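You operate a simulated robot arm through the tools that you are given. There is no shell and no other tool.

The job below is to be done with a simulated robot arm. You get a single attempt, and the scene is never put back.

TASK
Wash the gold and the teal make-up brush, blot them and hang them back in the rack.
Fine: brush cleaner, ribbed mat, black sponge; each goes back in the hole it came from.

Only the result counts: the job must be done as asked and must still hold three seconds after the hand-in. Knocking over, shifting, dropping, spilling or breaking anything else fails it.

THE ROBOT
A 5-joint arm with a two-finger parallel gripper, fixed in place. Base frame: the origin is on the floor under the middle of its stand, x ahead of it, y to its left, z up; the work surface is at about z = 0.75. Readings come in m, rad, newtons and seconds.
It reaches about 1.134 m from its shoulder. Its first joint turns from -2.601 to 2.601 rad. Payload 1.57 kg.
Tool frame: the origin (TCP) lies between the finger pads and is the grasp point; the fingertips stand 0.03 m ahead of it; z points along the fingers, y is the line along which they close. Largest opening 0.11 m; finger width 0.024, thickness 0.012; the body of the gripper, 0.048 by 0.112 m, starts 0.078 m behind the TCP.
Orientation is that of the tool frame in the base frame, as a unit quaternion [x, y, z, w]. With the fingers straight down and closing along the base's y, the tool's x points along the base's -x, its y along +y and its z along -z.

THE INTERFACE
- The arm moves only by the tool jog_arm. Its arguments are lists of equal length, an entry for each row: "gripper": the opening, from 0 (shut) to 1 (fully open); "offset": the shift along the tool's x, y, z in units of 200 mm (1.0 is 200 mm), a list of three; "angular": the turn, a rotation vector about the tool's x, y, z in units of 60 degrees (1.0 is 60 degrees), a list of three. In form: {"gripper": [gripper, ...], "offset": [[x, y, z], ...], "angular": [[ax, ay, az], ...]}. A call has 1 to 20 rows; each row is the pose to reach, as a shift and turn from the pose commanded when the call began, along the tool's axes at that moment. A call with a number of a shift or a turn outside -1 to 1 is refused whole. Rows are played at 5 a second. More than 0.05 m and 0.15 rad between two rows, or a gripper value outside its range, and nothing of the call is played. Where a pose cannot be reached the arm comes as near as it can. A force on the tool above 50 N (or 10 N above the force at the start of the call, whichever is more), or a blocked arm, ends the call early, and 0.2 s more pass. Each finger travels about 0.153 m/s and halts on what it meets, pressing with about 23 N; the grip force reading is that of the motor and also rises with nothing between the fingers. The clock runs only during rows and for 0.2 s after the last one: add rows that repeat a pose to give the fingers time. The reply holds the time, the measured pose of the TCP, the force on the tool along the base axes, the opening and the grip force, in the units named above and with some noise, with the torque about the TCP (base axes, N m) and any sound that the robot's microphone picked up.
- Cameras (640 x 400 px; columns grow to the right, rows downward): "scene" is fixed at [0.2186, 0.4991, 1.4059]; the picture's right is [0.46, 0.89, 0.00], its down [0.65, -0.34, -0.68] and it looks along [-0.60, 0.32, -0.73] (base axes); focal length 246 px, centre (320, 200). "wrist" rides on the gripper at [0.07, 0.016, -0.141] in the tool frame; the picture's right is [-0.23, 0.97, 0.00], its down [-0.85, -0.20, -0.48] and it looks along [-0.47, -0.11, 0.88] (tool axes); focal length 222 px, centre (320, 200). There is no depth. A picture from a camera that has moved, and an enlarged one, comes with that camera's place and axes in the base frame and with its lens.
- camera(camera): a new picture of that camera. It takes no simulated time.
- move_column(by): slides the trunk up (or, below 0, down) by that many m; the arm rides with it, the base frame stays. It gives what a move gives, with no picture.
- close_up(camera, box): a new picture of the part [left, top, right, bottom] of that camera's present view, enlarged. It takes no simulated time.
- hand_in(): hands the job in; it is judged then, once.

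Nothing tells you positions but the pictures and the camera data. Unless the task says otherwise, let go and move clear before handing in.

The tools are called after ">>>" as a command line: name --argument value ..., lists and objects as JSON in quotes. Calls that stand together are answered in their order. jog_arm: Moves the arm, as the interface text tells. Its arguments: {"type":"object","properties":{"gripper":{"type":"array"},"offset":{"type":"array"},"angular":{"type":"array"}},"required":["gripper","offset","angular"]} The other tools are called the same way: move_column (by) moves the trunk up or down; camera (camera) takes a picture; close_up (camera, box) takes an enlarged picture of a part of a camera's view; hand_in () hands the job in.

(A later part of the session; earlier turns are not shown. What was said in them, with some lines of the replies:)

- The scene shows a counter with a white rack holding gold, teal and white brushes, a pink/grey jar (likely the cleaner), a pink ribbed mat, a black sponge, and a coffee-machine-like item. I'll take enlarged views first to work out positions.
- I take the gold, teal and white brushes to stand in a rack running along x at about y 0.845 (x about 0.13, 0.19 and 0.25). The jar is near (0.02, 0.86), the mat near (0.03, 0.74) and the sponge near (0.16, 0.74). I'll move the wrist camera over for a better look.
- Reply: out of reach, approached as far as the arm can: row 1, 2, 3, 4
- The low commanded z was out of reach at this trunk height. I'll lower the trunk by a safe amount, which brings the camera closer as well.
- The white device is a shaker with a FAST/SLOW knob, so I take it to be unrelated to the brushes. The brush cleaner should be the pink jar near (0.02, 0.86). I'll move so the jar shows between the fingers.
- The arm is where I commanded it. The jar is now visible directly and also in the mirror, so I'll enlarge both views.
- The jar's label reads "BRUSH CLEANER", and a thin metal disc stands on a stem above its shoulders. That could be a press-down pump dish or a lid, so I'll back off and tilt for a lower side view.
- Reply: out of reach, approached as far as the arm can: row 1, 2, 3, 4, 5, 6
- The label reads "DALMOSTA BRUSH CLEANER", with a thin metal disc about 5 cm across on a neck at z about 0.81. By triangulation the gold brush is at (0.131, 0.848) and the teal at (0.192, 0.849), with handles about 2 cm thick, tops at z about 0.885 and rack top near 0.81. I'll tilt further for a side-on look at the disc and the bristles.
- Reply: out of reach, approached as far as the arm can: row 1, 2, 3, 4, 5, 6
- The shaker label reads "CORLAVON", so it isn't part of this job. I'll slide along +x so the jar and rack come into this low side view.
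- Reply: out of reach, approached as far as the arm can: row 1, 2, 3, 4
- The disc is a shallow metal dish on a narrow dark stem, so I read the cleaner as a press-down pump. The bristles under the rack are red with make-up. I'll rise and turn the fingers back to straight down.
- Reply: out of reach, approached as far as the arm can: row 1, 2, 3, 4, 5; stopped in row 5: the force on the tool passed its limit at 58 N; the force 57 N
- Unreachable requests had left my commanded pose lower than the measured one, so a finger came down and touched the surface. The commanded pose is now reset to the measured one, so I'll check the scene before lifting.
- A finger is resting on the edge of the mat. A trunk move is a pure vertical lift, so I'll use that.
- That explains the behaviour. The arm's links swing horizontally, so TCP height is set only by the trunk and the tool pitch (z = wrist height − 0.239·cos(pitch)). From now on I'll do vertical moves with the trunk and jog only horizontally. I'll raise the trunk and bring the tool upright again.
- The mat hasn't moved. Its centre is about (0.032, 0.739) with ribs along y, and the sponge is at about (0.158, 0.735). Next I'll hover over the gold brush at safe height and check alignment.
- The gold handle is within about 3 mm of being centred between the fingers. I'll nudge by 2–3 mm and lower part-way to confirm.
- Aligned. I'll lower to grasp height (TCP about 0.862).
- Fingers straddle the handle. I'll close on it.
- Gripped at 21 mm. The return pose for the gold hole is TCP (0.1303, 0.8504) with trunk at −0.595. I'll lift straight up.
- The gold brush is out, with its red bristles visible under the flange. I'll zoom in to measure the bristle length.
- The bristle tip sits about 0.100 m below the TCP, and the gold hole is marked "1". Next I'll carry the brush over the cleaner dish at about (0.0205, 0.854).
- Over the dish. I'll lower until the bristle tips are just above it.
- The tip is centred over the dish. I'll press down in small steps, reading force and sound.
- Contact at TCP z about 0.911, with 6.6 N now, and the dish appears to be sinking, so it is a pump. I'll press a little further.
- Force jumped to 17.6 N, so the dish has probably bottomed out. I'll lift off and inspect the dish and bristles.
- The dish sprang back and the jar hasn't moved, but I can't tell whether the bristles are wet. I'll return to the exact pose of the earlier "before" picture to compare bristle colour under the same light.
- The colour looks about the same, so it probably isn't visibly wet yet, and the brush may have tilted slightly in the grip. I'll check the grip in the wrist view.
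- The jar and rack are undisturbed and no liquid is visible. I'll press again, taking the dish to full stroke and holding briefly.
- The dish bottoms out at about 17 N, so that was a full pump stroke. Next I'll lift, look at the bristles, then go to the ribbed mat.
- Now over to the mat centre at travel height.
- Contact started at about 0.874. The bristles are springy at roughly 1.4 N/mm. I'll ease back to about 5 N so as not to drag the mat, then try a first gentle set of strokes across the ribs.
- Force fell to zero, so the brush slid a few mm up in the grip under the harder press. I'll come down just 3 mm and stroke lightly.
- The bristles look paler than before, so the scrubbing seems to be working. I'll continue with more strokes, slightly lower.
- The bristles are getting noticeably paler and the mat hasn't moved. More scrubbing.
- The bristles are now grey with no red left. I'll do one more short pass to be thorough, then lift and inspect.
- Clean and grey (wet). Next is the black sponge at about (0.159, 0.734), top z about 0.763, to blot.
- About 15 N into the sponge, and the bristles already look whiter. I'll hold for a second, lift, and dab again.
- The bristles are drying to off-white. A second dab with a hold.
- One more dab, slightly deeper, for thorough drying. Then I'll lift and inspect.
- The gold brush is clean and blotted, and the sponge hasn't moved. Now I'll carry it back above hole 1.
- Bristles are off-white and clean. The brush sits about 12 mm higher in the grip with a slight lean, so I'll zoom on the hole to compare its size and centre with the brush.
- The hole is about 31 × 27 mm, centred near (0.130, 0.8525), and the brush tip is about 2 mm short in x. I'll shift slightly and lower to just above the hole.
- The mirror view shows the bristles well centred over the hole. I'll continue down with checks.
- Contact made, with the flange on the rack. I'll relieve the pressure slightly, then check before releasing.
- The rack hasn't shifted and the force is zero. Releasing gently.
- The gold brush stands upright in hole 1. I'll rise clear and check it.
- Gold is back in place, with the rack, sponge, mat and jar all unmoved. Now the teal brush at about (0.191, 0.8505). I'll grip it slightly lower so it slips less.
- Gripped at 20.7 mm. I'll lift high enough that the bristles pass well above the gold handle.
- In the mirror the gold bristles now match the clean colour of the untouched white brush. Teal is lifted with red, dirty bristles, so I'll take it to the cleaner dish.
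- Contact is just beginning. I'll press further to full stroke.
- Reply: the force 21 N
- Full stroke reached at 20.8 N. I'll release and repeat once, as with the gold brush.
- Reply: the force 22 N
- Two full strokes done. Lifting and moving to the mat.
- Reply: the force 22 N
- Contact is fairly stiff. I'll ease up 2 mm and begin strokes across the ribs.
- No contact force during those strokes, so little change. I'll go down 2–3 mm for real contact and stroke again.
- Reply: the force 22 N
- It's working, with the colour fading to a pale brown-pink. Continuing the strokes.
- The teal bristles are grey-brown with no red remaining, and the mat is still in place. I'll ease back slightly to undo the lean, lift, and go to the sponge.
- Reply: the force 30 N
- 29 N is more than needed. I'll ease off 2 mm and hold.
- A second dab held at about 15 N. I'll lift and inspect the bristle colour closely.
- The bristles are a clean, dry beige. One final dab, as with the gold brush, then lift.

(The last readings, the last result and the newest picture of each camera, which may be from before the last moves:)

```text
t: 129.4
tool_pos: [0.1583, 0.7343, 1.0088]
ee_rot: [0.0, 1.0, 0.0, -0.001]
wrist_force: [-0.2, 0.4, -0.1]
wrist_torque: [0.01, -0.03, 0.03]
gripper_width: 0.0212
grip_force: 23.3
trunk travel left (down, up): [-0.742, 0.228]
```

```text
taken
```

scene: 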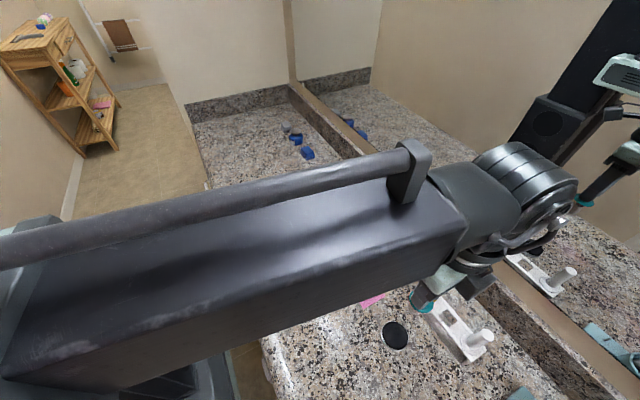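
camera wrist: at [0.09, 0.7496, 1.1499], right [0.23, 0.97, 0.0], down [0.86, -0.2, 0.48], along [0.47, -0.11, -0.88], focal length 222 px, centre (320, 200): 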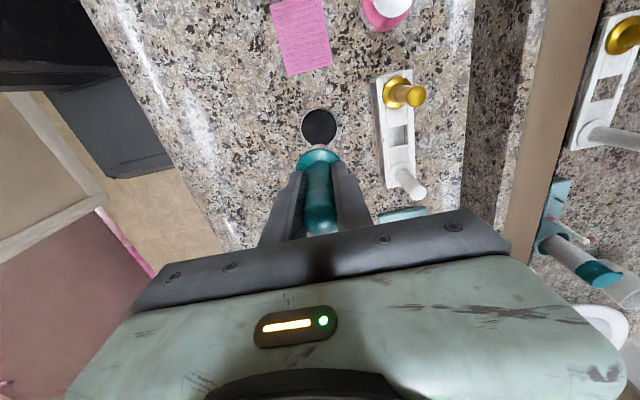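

Now carry the teal brush above hole 2.

>>> jog_arm --gripper '[0, 0, 0, 0, 0, 0]' --offset '[[-0.03, 0.1, 0], [-0.06, 0.2, 0], [-0.09, 0.3, 0], [-0.12, 0.4, 0], [-0.15, 0.5, 0], [-0.165, 0.587, 0]]' --angular '[[0, 0, 0], [0, 0, 0], [0, 0, 0], [0, 0, 0], [0, 0, 0], [0, 0, 0]]'

>>> move_column --by -0.07

>>> camera --camera "wrist"

>>> close_up --camera "wrist" --box '[280, 60, 380, 240]'

>>> close_up --camera "wrist" --box '[500, 0, 640, 140]'

>>> close_up --camera "scene" --box '[410, 265, 500, 365]'

```text
t: 130.8
tool_pos: [0.1909, 0.8516, 1.0092]
ee_rot: [0.0, 1.0, 0.001, -0.001]
wrist_force: [-0.2, -0.6, -0.7]
wrist_torque: [0.02, -0.02, 0.06]
gripper_width: 0.0209
grip_force: 22.8
trunk travel left (down, up): [-0.742, 0.228]
```

```text
t: 131.9
tool_pos: [0.1919, 0.8522, 0.9389]
ee_rot: [0.0, 1.0, 0.001, -0.001]
wrist_force: [-0.2, 1.1, 0.2]
wrist_torque: [0.02, 0.0, -0.02]
gripper_width: 0.021
grip_force: 23.3
trunk travel left (down, up): [-0.672, 0.298]
```

```text
taken
camera wrist: at [0.123, 0.867, 1.08], right [0.23, 0.97, 0.0], down [0.86, -0.2, 0.48], along [0.47, -0.11, -0.88], focal length 222 px, centre (320, 200)
```

wrist: 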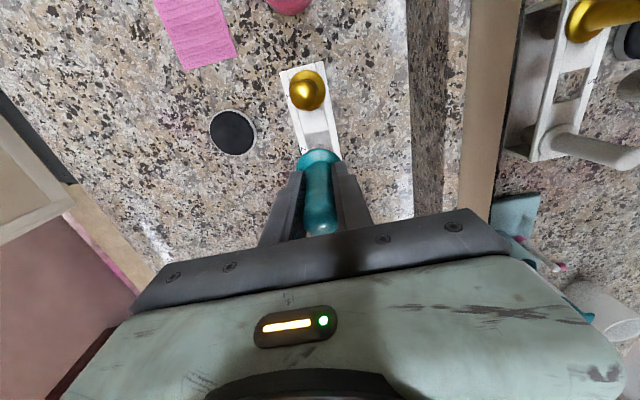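

```text
2.22 times, centred on (330, 150) of wrist
camera zoom: at [0.123, 0.867, 1.08], right [0.23, 0.97, 0.0], down [0.86, -0.2, 0.48], along [0.47, -0.11, -0.88], focal length 494 px, centre (298, 311)
```

zoom: 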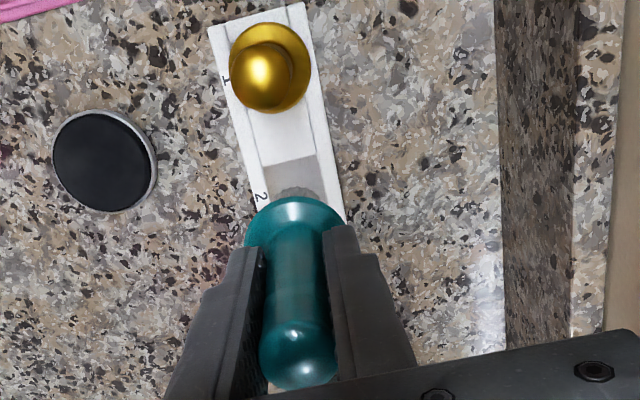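

```text
2.86 times, centred on (570, 70) of wrist
camera zoom: at [0.123, 0.867, 1.08], right [0.23, 0.97, 0.0], down [0.86, -0.2, 0.48], along [0.47, -0.11, -0.88], focal length 635 px, centre (-394, 571)
```

zoom: 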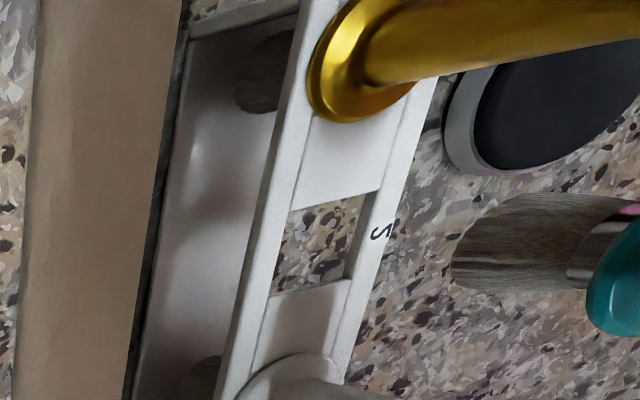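

```text
4.00 times, centred on (455, 315) of scene
camera zoom: at [0.2186, 0.4991, 1.4059], right [0.46, 0.89, 0.0], down [0.65, -0.34, -0.68], along [-0.6, 0.32, -0.73], focal length 983 px, centre (-220, -260)
```

zoom: 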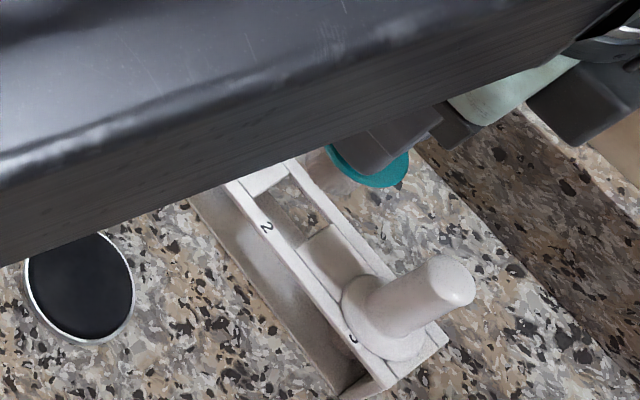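

>>> move_column --by -0.045

>>> close_up --camera "wrist" --box '[540, 0, 640, 100]'

>>> close_up --camera "wrist" --box '[280, 60, 380, 240]'

>>> close_up --camera "scene" --box '[430, 285, 490, 335]'

```text
t: 132.8
tool_pos: [0.1917, 0.8514, 0.8935]
ee_rot: [0.001, 1.0, 0.001, -0.001]
wrist_force: [0.0, 0.4, 0.3]
wrist_torque: [0.03, 0.05, 0.03]
gripper_width: 0.0212
grip_force: 22.9
trunk travel left (down, up): [-0.627, 0.343]
```

```text
4.00 times, centred on (590, 50) of wrist
camera zoom: at [0.123, 0.867, 1.035], right [0.23, 0.97, 0.0], down [0.86, -0.2, 0.48], along [0.47, -0.11, -0.88], focal length 888 px, centre (-760, 800)
```

zoom: 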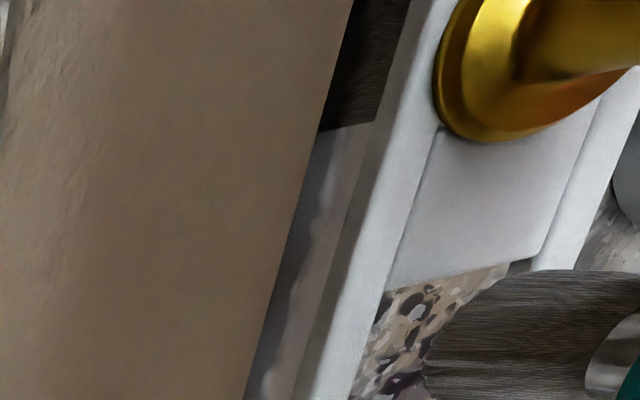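

```text
2.22 times, centred on (330, 150) of wrist
camera zoom: at [0.123, 0.867, 1.035], right [0.23, 0.97, 0.0], down [0.86, -0.2, 0.48], along [0.47, -0.11, -0.88], focal length 494 px, centre (298, 311)
```

zoom: 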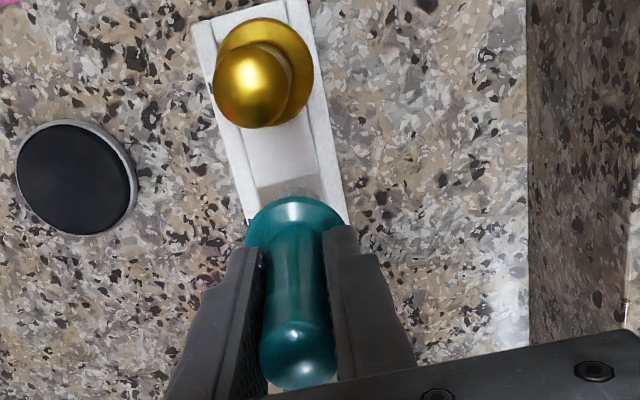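

```text
8.00 times, centred on (460, 310) of scene
camera zoom: at [0.2186, 0.4991, 1.4059], right [0.46, 0.89, 0.0], down [0.65, -0.34, -0.68], along [-0.6, 0.32, -0.73], focal length 1965 px, centre (-800, -680)
```

zoom: 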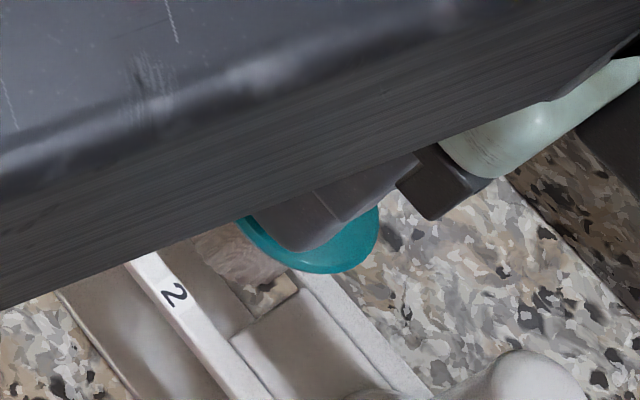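

My geometry check puts the bristles centred on hole 2 (x about 0.1907). Lowering in steps while watching the force.

>>> move_column --by -0.015

>>> move_column --by -0.012

>>> move_column --by -0.01

>>> close_up --camera "wrist" --box '[280, 60, 380, 240]'

>>> close_up --camera "scene" --box '[430, 285, 490, 335]'

```text
t: 133.4
tool_pos: [0.192, 0.8506, 0.8788]
ee_rot: [0.001, 1.0, 0.001, -0.001]
wrist_force: [0.9, 0.1, 0.2]
wrist_torque: [0.01, 0.01, 0.0]
gripper_width: 0.0211
grip_force: 23.1
trunk travel left (down, up): [-0.612, 0.358]
```

```text
t: 134.0
tool_pos: [0.1905, 0.8515, 0.8654]
ee_rot: [0.0, 1.0, 0.001, -0.002]
wrist_force: [0.0, 0.9, -0.2]
wrist_torque: [-0.02, 0.02, 0.0]
gripper_width: 0.0211
grip_force: 23.1
trunk travel left (down, up): [-0.6, 0.37]
```

```text
t: 134.6
tool_pos: [0.1915, 0.8518, 0.8569]
ee_rot: [0.0, 1.0, 0.002, -0.001]
wrist_force: [-0.2, 0.1, 0.3]
wrist_torque: [0.01, 0.01, 0.02]
gripper_width: 0.0213
grip_force: 23.0
trunk travel left (down, up): [-0.59, 0.38]
```

```text
2.22 times, centred on (330, 150) of wrist
camera zoom: at [0.1229, 0.8671, 0.998], right [0.23, 0.97, 0.0], down [0.86, -0.2, 0.48], along [0.47, -0.11, -0.88], focal length 494 px, centre (298, 311)
```

zoom: 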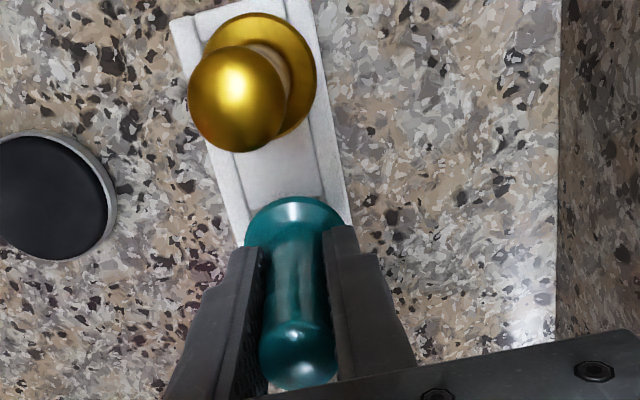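

```text
8.00 times, centred on (460, 310) of scene
camera zoom: at [0.2186, 0.4991, 1.4059], right [0.46, 0.89, 0.0], down [0.65, -0.34, -0.68], along [-0.6, 0.32, -0.73], focal length 1965 px, centre (-800, -680)
```

zoom: 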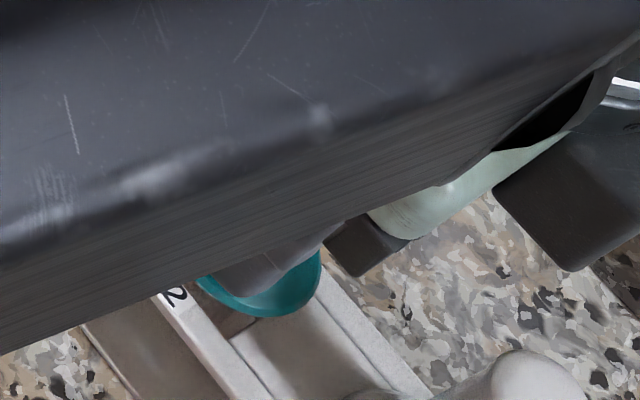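

>>> move_column --by -0.006

>>> move_column --by -0.003

>>> move_column --by -0.002

>>> close_up --camera "scene" --box '[430, 285, 490, 335]'

```text
t: 135.1
tool_pos: [0.1927, 0.8512, 0.851]
ee_rot: [0.0, 1.0, 0.001, 0.0]
wrist_force: [0.4, 0.3, 0.1]
wrist_torque: [0.01, 0.01, 0.01]
gripper_width: 0.0213
grip_force: 23.4
trunk travel left (down, up): [-0.584, 0.386]
```

```text
t: 135.7
tool_pos: [0.1921, 0.8524, 0.8473]
ee_rot: [0.0, 1.0, 0.0, -0.001]
wrist_force: [0.2, -0.6, -0.1]
wrist_torque: [0.0, -0.01, 0.01]
gripper_width: 0.0211
grip_force: 23.0
trunk travel left (down, up): [-0.581, 0.389]
```

```text
t: 136.2
tool_pos: [0.1926, 0.8514, 0.8448]
ee_rot: [0.001, 1.0, 0.0, -0.001]
wrist_force: [0.1, -0.4, -0.2]
wrist_torque: [0.02, -0.01, 0.01]
gripper_width: 0.0208
grip_force: 22.6
trunk travel left (down, up): [-0.579, 0.391]
```

```text
8.00 times, centred on (460, 310) of scene
camera zoom: at [0.2186, 0.4991, 1.4059], right [0.46, 0.89, 0.0], down [0.65, -0.34, -0.68], along [-0.6, 0.32, -0.73], focal length 1965 px, centre (-800, -680)
```

zoom: 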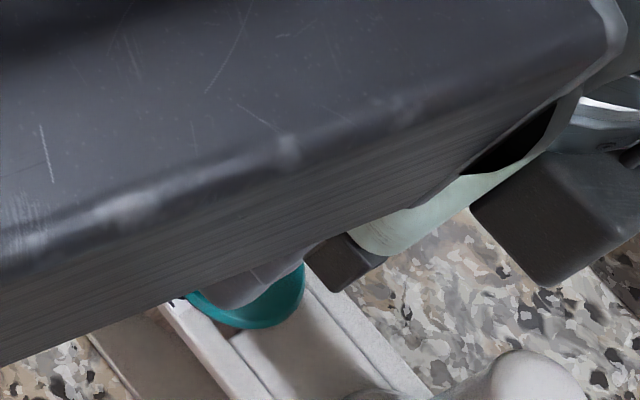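

>>> move_column --by -0.002

>>> move_column --by -0.002

>>> close_up --camera "wrist" --box '[280, 60, 380, 240]'

```text
t: 136.7
tool_pos: [0.1908, 0.8514, 0.8443]
ee_rot: [0.0, 1.0, 0.002, 0.0]
wrist_force: [0.2, 4.4, 13.9]
wrist_torque: [0.1, -0.3, 0.09]
gripper_width: 0.021
grip_force: 22.7
trunk travel left (down, up): [-0.577, 0.393]
```

```text
t: 137.2
tool_pos: [0.1895, 0.8506, 0.8434]
ee_rot: [0.0, 1.0, 0.002, -0.001]
wrist_force: [-1.8, 5.6, 19.1]
wrist_torque: [0.05, -0.19, 0.09]
gripper_width: 0.021
grip_force: 22.9
trunk travel left (down, up): [-0.575, 0.395]
```

```text
2.22 times, centred on (330, 150) of wrist
camera zoom: at [0.1221, 0.8662, 0.9842], right [0.23, 0.97, 0.0], down [0.86, -0.2, 0.48], along [0.47, -0.11, -0.88], focal length 494 px, centre (298, 311)
```

zoom: 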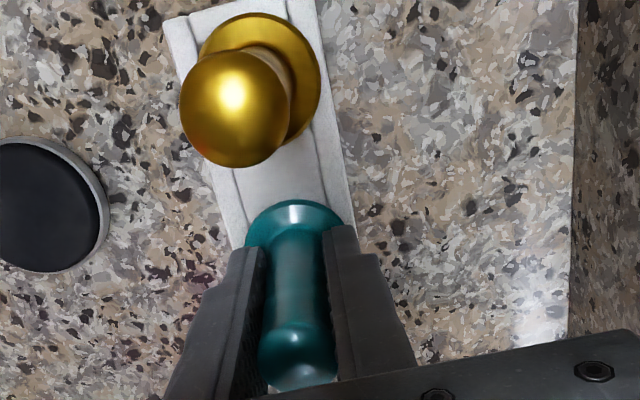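

The flange is seated. I'll relieve the load and release gently.

>>> move_column --by 0.003

>>> jog_arm --gripper '[0.2, 0.22, 0.25, 0.3, 0.4, 0.5, 0.6, 0.6, 0.6]' --offset '[[0, 0, 0], [0, 0, 0], [0, 0, 0], [0, 0, 0], [0, 0, 0], [0, 0, 0], [0, 0, 0], [0, 0, 0], [0, 0, 0]]' --angular '[[0, 0, 0], [0, 0, 0], [0, 0, 0], [0, 0, 0], [0, 0, 0], [0, 0, 0], [0, 0, 0], [0, 0, 0], [0, 0, 0]]'

>>> close_up --camera "wrist" --box '[280, 60, 380, 240]'

```text
t: 137.7
tool_pos: [0.1911, 0.8516, 0.8433]
ee_rot: [0.001, 1.0, 0.001, -0.001]
wrist_force: [0.8, 0.2, 0.1]
wrist_torque: [-0.04, 0.02, 0.01]
gripper_width: 0.0213
grip_force: 22.8
trunk travel left (down, up): [-0.578, 0.392]
```

```text
t: 139.7
tool_pos: [0.1924, 0.8518, 0.8449]
ee_rot: [0.0, 1.0, 0.002, -0.001]
wrist_force: [0.7, -0.6, -0.8]
wrist_torque: [-0.03, 0.0, -0.01]
gripper_width: 0.0662
grip_force: 0.0
trunk travel left (down, up): [-0.578, 0.392]
```

```text
2.22 times, centred on (330, 150) of wrist
camera zoom: at [0.123, 0.8671, 0.986], right [0.23, 0.97, 0.0], down [0.86, -0.2, 0.48], along [0.47, -0.11, -0.88], focal length 494 px, centre (298, 311)
```

zoom: 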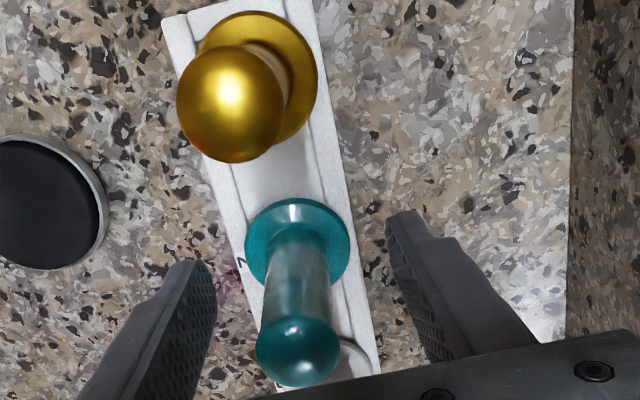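

Released, and the teal brush stands in hole 2. I'll rise clear and move back toward the front, away from everything, for a final check.

>>> move_column --by 0.19

>>> close_up --camera "wrist" --box '[480, 20, 640, 180]'

>>> jog_arm --gripper '[0.6, 0.6, 0.6, 0.6, 0.6, 0.6, 0.6, 0.6]' --offset '[[0.1, -0.1, 0], [0.2, -0.2, 0], [0.3, -0.3, 0], [0.4, -0.4, 0], [0.5, -0.5, 0], [0.6, -0.6, 0], [0.7, -0.7, 0], [0.8, -0.8, 0]]' --angular '[[0, 0, 0], [0, 0, 0], [0, 0, 0], [0, 0, 0], [0, 0, 0], [0, 0, 0], [0, 0, 0], [0, 0, 0]]'

>>> camera --camera "scene"

>>> close_up --camera "scene" --box '[380, 240, 540, 380]'

>>> close_up --camera "scene" --box '[280, 160, 440, 360]'

```text
t: 141.8
tool_pos: [0.1916, 0.8512, 1.0344]
ee_rot: [0.0, 1.0, 0.001, 0.0]
wrist_force: [0.2, 0.0, 0.2]
wrist_torque: [-0.01, 0.03, -0.01]
gripper_width: 0.0662
grip_force: 0.0
trunk travel left (down, up): [-0.768, 0.202]
```

```text
2.50 times, centred on (560, 100) of wrist
camera zoom: at [0.123, 0.8672, 1.1759], right [0.23, 0.97, 0.0], down [0.86, -0.2, 0.48], along [0.47, -0.11, -0.88], focal length 555 px, centre (-280, 450)
```

zoom: 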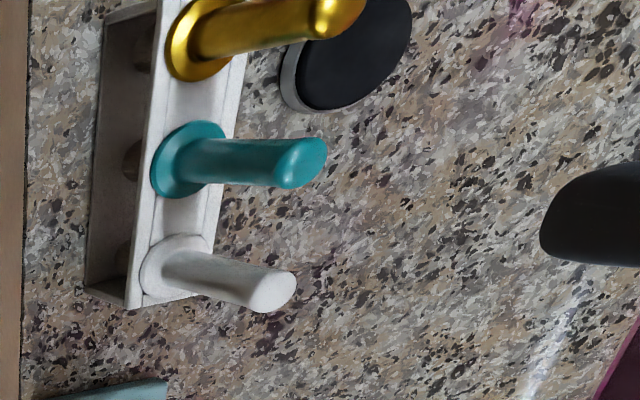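

```text
t: 143.6
tool_pos: [0.031, 0.6905, 1.0343]
ee_rot: [0.0, 1.0, 0.001, 0.0]
wrist_force: [-0.4, 0.1, 0.7]
wrist_torque: [-0.02, 0.0, 0.02]
gripper_width: 0.066
grip_force: 0.0
trunk travel left (down, up): [-0.768, 0.202]
```

```text
taken
```

scene: 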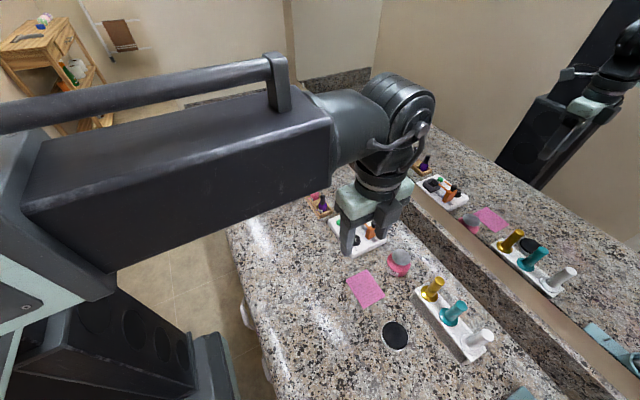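

```text
2.86 times, centred on (460, 310) of scene
camera zoom: at [0.2186, 0.4991, 1.4059], right [0.46, 0.89, 0.0], down [0.65, -0.34, -0.68], along [-0.6, 0.32, -0.73], focal length 702 px, centre (-80, -114)
```

zoom: 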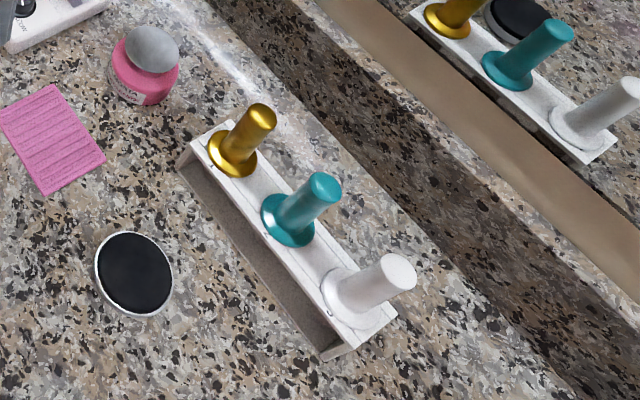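

```text
2.00 times, centred on (360, 260) of scene
camera zoom: at [0.2186, 0.4991, 1.4059], right [0.46, 0.89, 0.0], down [0.65, -0.34, -0.68], along [-0.6, 0.32, -0.73], focal length 491 px, centre (240, 80)
```

zoom: 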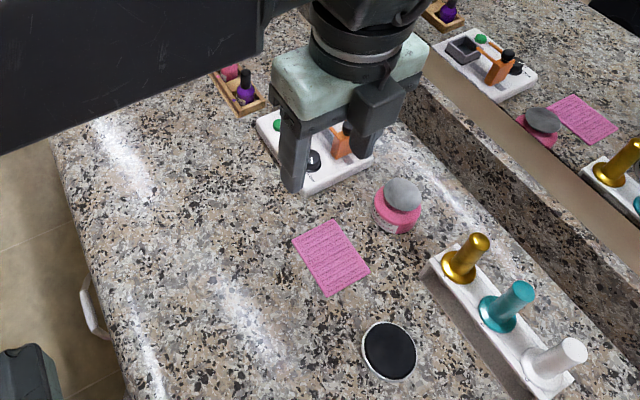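

Everything is in its original place and no red shows under the rack. Before handing in, I'll compare the three brushes' bristles in the mirror from a safe height.

>>> jog_arm --gripper '[0.6, 0.6, 0.6, 0.6, 0.6, 0.6]' --offset '[[-0.1, 0.13, 0], [-0.2, 0.26, 0], [-0.3, 0.39, 0], [-0.4, 0.52, 0], [-0.5, 0.65, 0], [-0.55, 0.75, 0]]' --angular '[[0, 0, 0], [0, 0, 0], [0, 0, 0], [0, 0, 0], [0, 0, 0], [0, 0, 0]]'

>>> camera --camera "wrist"

>>> close_up --camera "wrist" --box '[480, 40, 580, 190]'

```text
t: 145.0
tool_pos: [0.1421, 0.8433, 1.0338]
ee_rot: [0.0, 1.0, 0.001, -0.001]
wrist_force: [0.4, -0.3, 0.0]
wrist_torque: [0.0, 0.0, -0.02]
gripper_width: 0.0661
grip_force: 0.1
trunk travel left (down, up): [-0.768, 0.202]
```

```text
taken
camera wrist: at [0.0731, 0.8585, 1.1759], right [0.23, 0.97, 0.0], down [0.86, -0.2, 0.48], along [0.47, -0.11, -0.88], focal length 222 px, centre (320, 200)
```

wrist: 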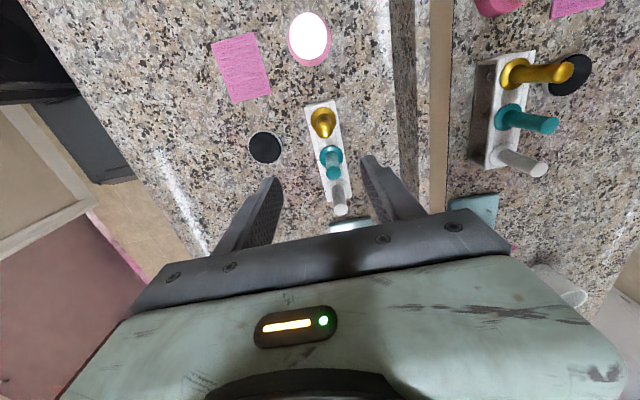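

```text
2.67 times, centred on (530, 115) of wrist
camera zoom: at [0.0731, 0.8585, 1.1759], right [0.23, 0.97, 0.0], down [0.86, -0.2, 0.48], along [0.47, -0.11, -0.88], focal length 592 px, centre (-240, 427)
```

zoom: 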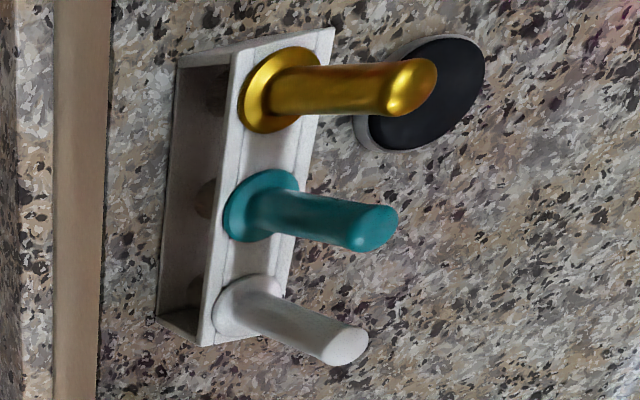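

>>> close_up --camera "wrist" --box '[535, 55, 580, 85]'

>>> close_up --camera "wrist" --box '[535, 55, 575, 90]'

>>> close_up --camera "wrist" --box '[540, 60, 565, 80]'

>>> close_up --camera "wrist" --box '[470, 50, 520, 180]'

```text
13.33 times, centred on (558, 70) of wrist
camera zoom: at [0.0731, 0.8585, 1.1759], right [0.23, 0.97, 0.0], down [0.86, -0.2, 0.48], along [0.47, -0.11, -0.88], focal length 2962 px, centre (-2847, 1933)
```

zoom: 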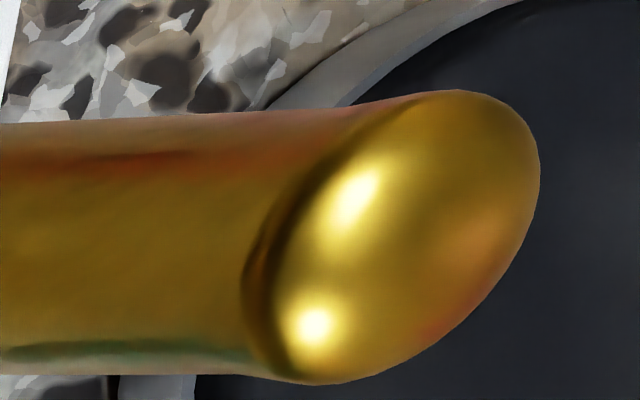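

```text
11.43 times, centred on (555, 72) of wrist
camera zoom: at [0.0731, 0.8585, 1.1759], right [0.23, 0.97, 0.0], down [0.86, -0.2, 0.48], along [0.47, -0.11, -0.88], focal length 2538 px, centre (-2366, 1657)
```

zoom: 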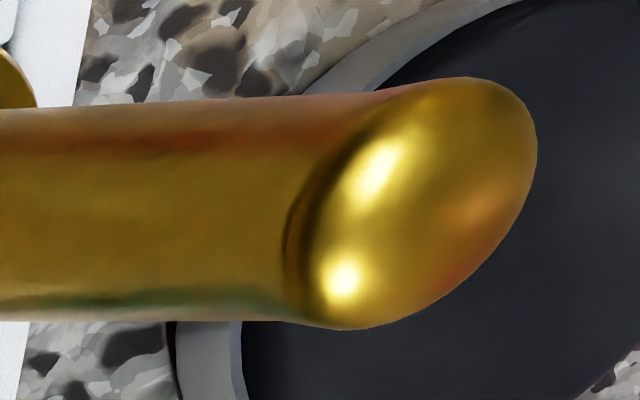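

```text
16.00 times, centred on (552, 70) of wrist
camera zoom: at [0.0731, 0.8585, 1.1759], right [0.23, 0.97, 0.0], down [0.86, -0.2, 0.48], along [0.47, -0.11, -0.88], focal length 3554 px, centre (-3400, 2280)
```

zoom: 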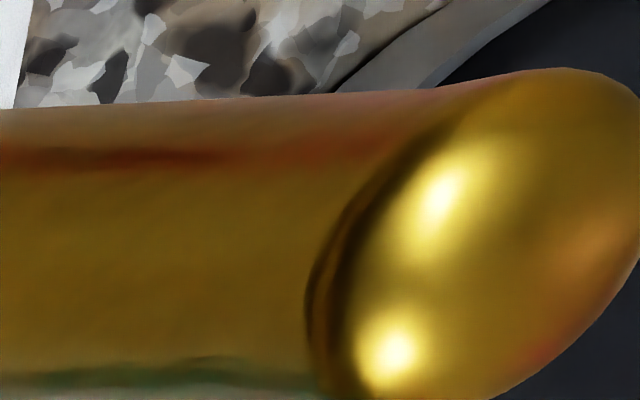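

```text
3.08 times, centred on (495, 115) of wrist
camera zoom: at [0.0731, 0.8585, 1.1759], right [0.23, 0.97, 0.0], down [0.86, -0.2, 0.48], along [0.47, -0.11, -0.88], focal length 684 px, centre (-218, 462)
```

zoom: 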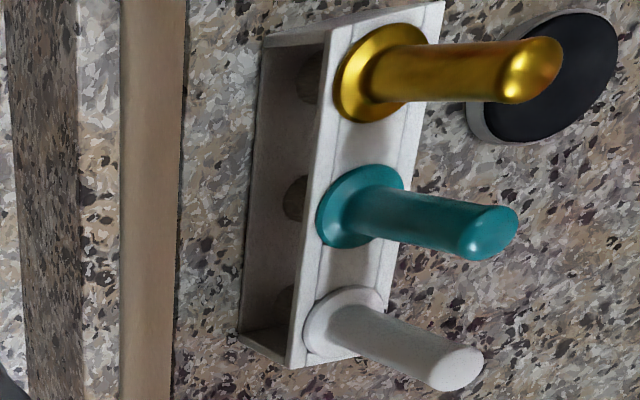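

>>> close_up --camera "wrist" --box '[484, 58, 509, 92]'

>>> close_up --camera "wrist" --box '[480, 96, 505, 130]'

>>> close_up --camera "wrist" --box '[478, 134, 503, 168]'

>>> close_up --camera "scene" --box '[410, 270, 490, 360]'

```text
11.76 times, centred on (496, 75) of wrist
camera zoom: at [0.0731, 0.8585, 1.1759], right [0.23, 0.97, 0.0], down [0.86, -0.2, 0.48], along [0.47, -0.11, -0.88], focal length 2613 px, centre (-1756, 1671)
```

zoom: 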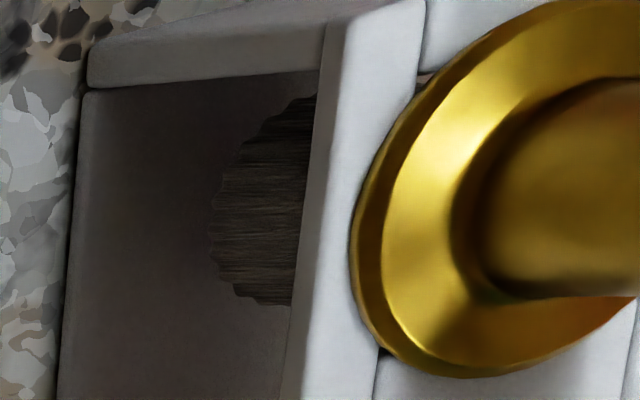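

```text
11.76 times, centred on (492, 113) of wrist
camera zoom: at [0.0731, 0.8585, 1.1759], right [0.23, 0.97, 0.0], down [0.86, -0.2, 0.48], along [0.47, -0.11, -0.88], focal length 2613 px, centre (-1709, 1224)
```

zoom: 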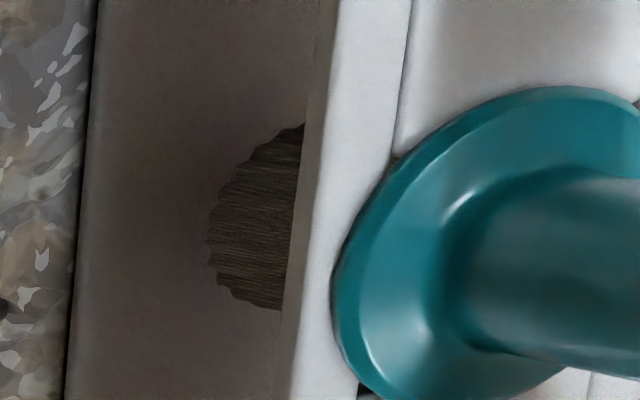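

```text
11.76 times, centred on (490, 151) of wrist
camera zoom: at [0.0731, 0.8585, 1.1759], right [0.23, 0.97, 0.0], down [0.86, -0.2, 0.48], along [0.47, -0.11, -0.88], focal length 2613 px, centre (-1686, 776)
```

zoom: 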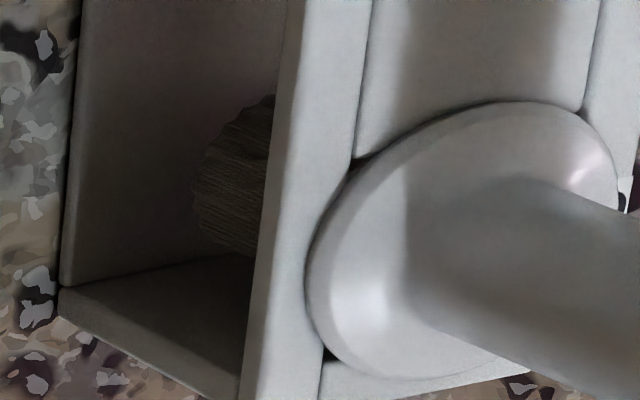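

```text
4.44 times, centred on (450, 315) of scene
camera zoom: at [0.2186, 0.4991, 1.4059], right [0.46, 0.89, 0.0], down [0.65, -0.34, -0.68], along [-0.6, 0.32, -0.73], focal length 1092 px, centre (-258, -311)
```

zoom: 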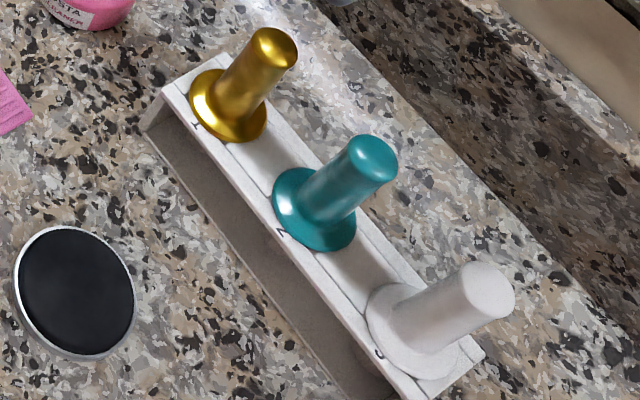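

All three bristle heads now look alike, clean with no red, and every object is in its original place. I'll retreat clear of the rack and hand in.

>>> jog_arm --gripper '[0.6, 0.6, 0.6, 0.6, 0.6, 0.6, 0.6, 0.6, 0.6]' --offset '[[0.1, -0.13, 0], [0.2, -0.26, 0], [0.3, -0.39, 0], [0.4, -0.52, 0], [0.5, -0.65, 0], [0.55, -0.75, 0], [0.55, -0.75, 0], [0.55, -0.75, 0], [0.55, -0.75, 0]]' --angular '[[0, 0, 0], [0, 0, 0], [0, 0, 0], [0, 0, 0], [0, 0, 0], [0, 0, 0], [0, 0, 0], [0, 0, 0], [0, 0, 0]]'

>>> camera --camera "scene"

```text
t: 147.0
tool_pos: [0.0304, 0.6911, 1.0342]
ee_rot: [0.0, 1.0, 0.001, 0.0]
wrist_force: [0.0, 0.7, 0.1]
wrist_torque: [0.0, -0.02, -0.01]
gripper_width: 0.0659
grip_force: 0.1
trunk travel left (down, up): [-0.768, 0.202]
```

```text
taken
```

scene: 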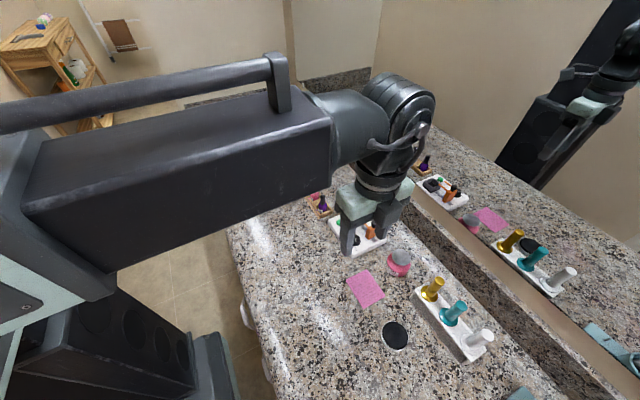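

The arm is clear, both brushes hang in their own holes (gold in 1, teal in 2), and nothing else has moved. Handing in.

>>> hand_in

```text
The job is handed in.
```

The gold and teal brushes are washed, blotted and hanging back in their own holes: gold in hole 1, teal in hole 2. I've handed the job in, but the result of the judging hasn't come back to me.

- **Washing:** I pressed each brush twice on the cleaner's pump dish, then scrubbed it on the ribbed mat until no red make-up showed. I never saw liquid on the dish. The colour only came out on the mat after the pumping.
- **Blotting:** I pressed each brush into the black sponge three times. The bristles turned pale, but I can only judge dryness by their colour.
- **Back in the rack:** In the mirror, their bristles now look like the untouched white brush's, and both brushes stand upright.
- **One slip:** Early on, while I was still learning how the arm moves, a finger came down on the edge of the mat with about 56 N. I compared pictures afterwards and the mat had not shifted.

In the final pictures the mat, sponge, cleaner jar, rack and white brush are where they started. The arm is clear of the counter items with the gripper open.
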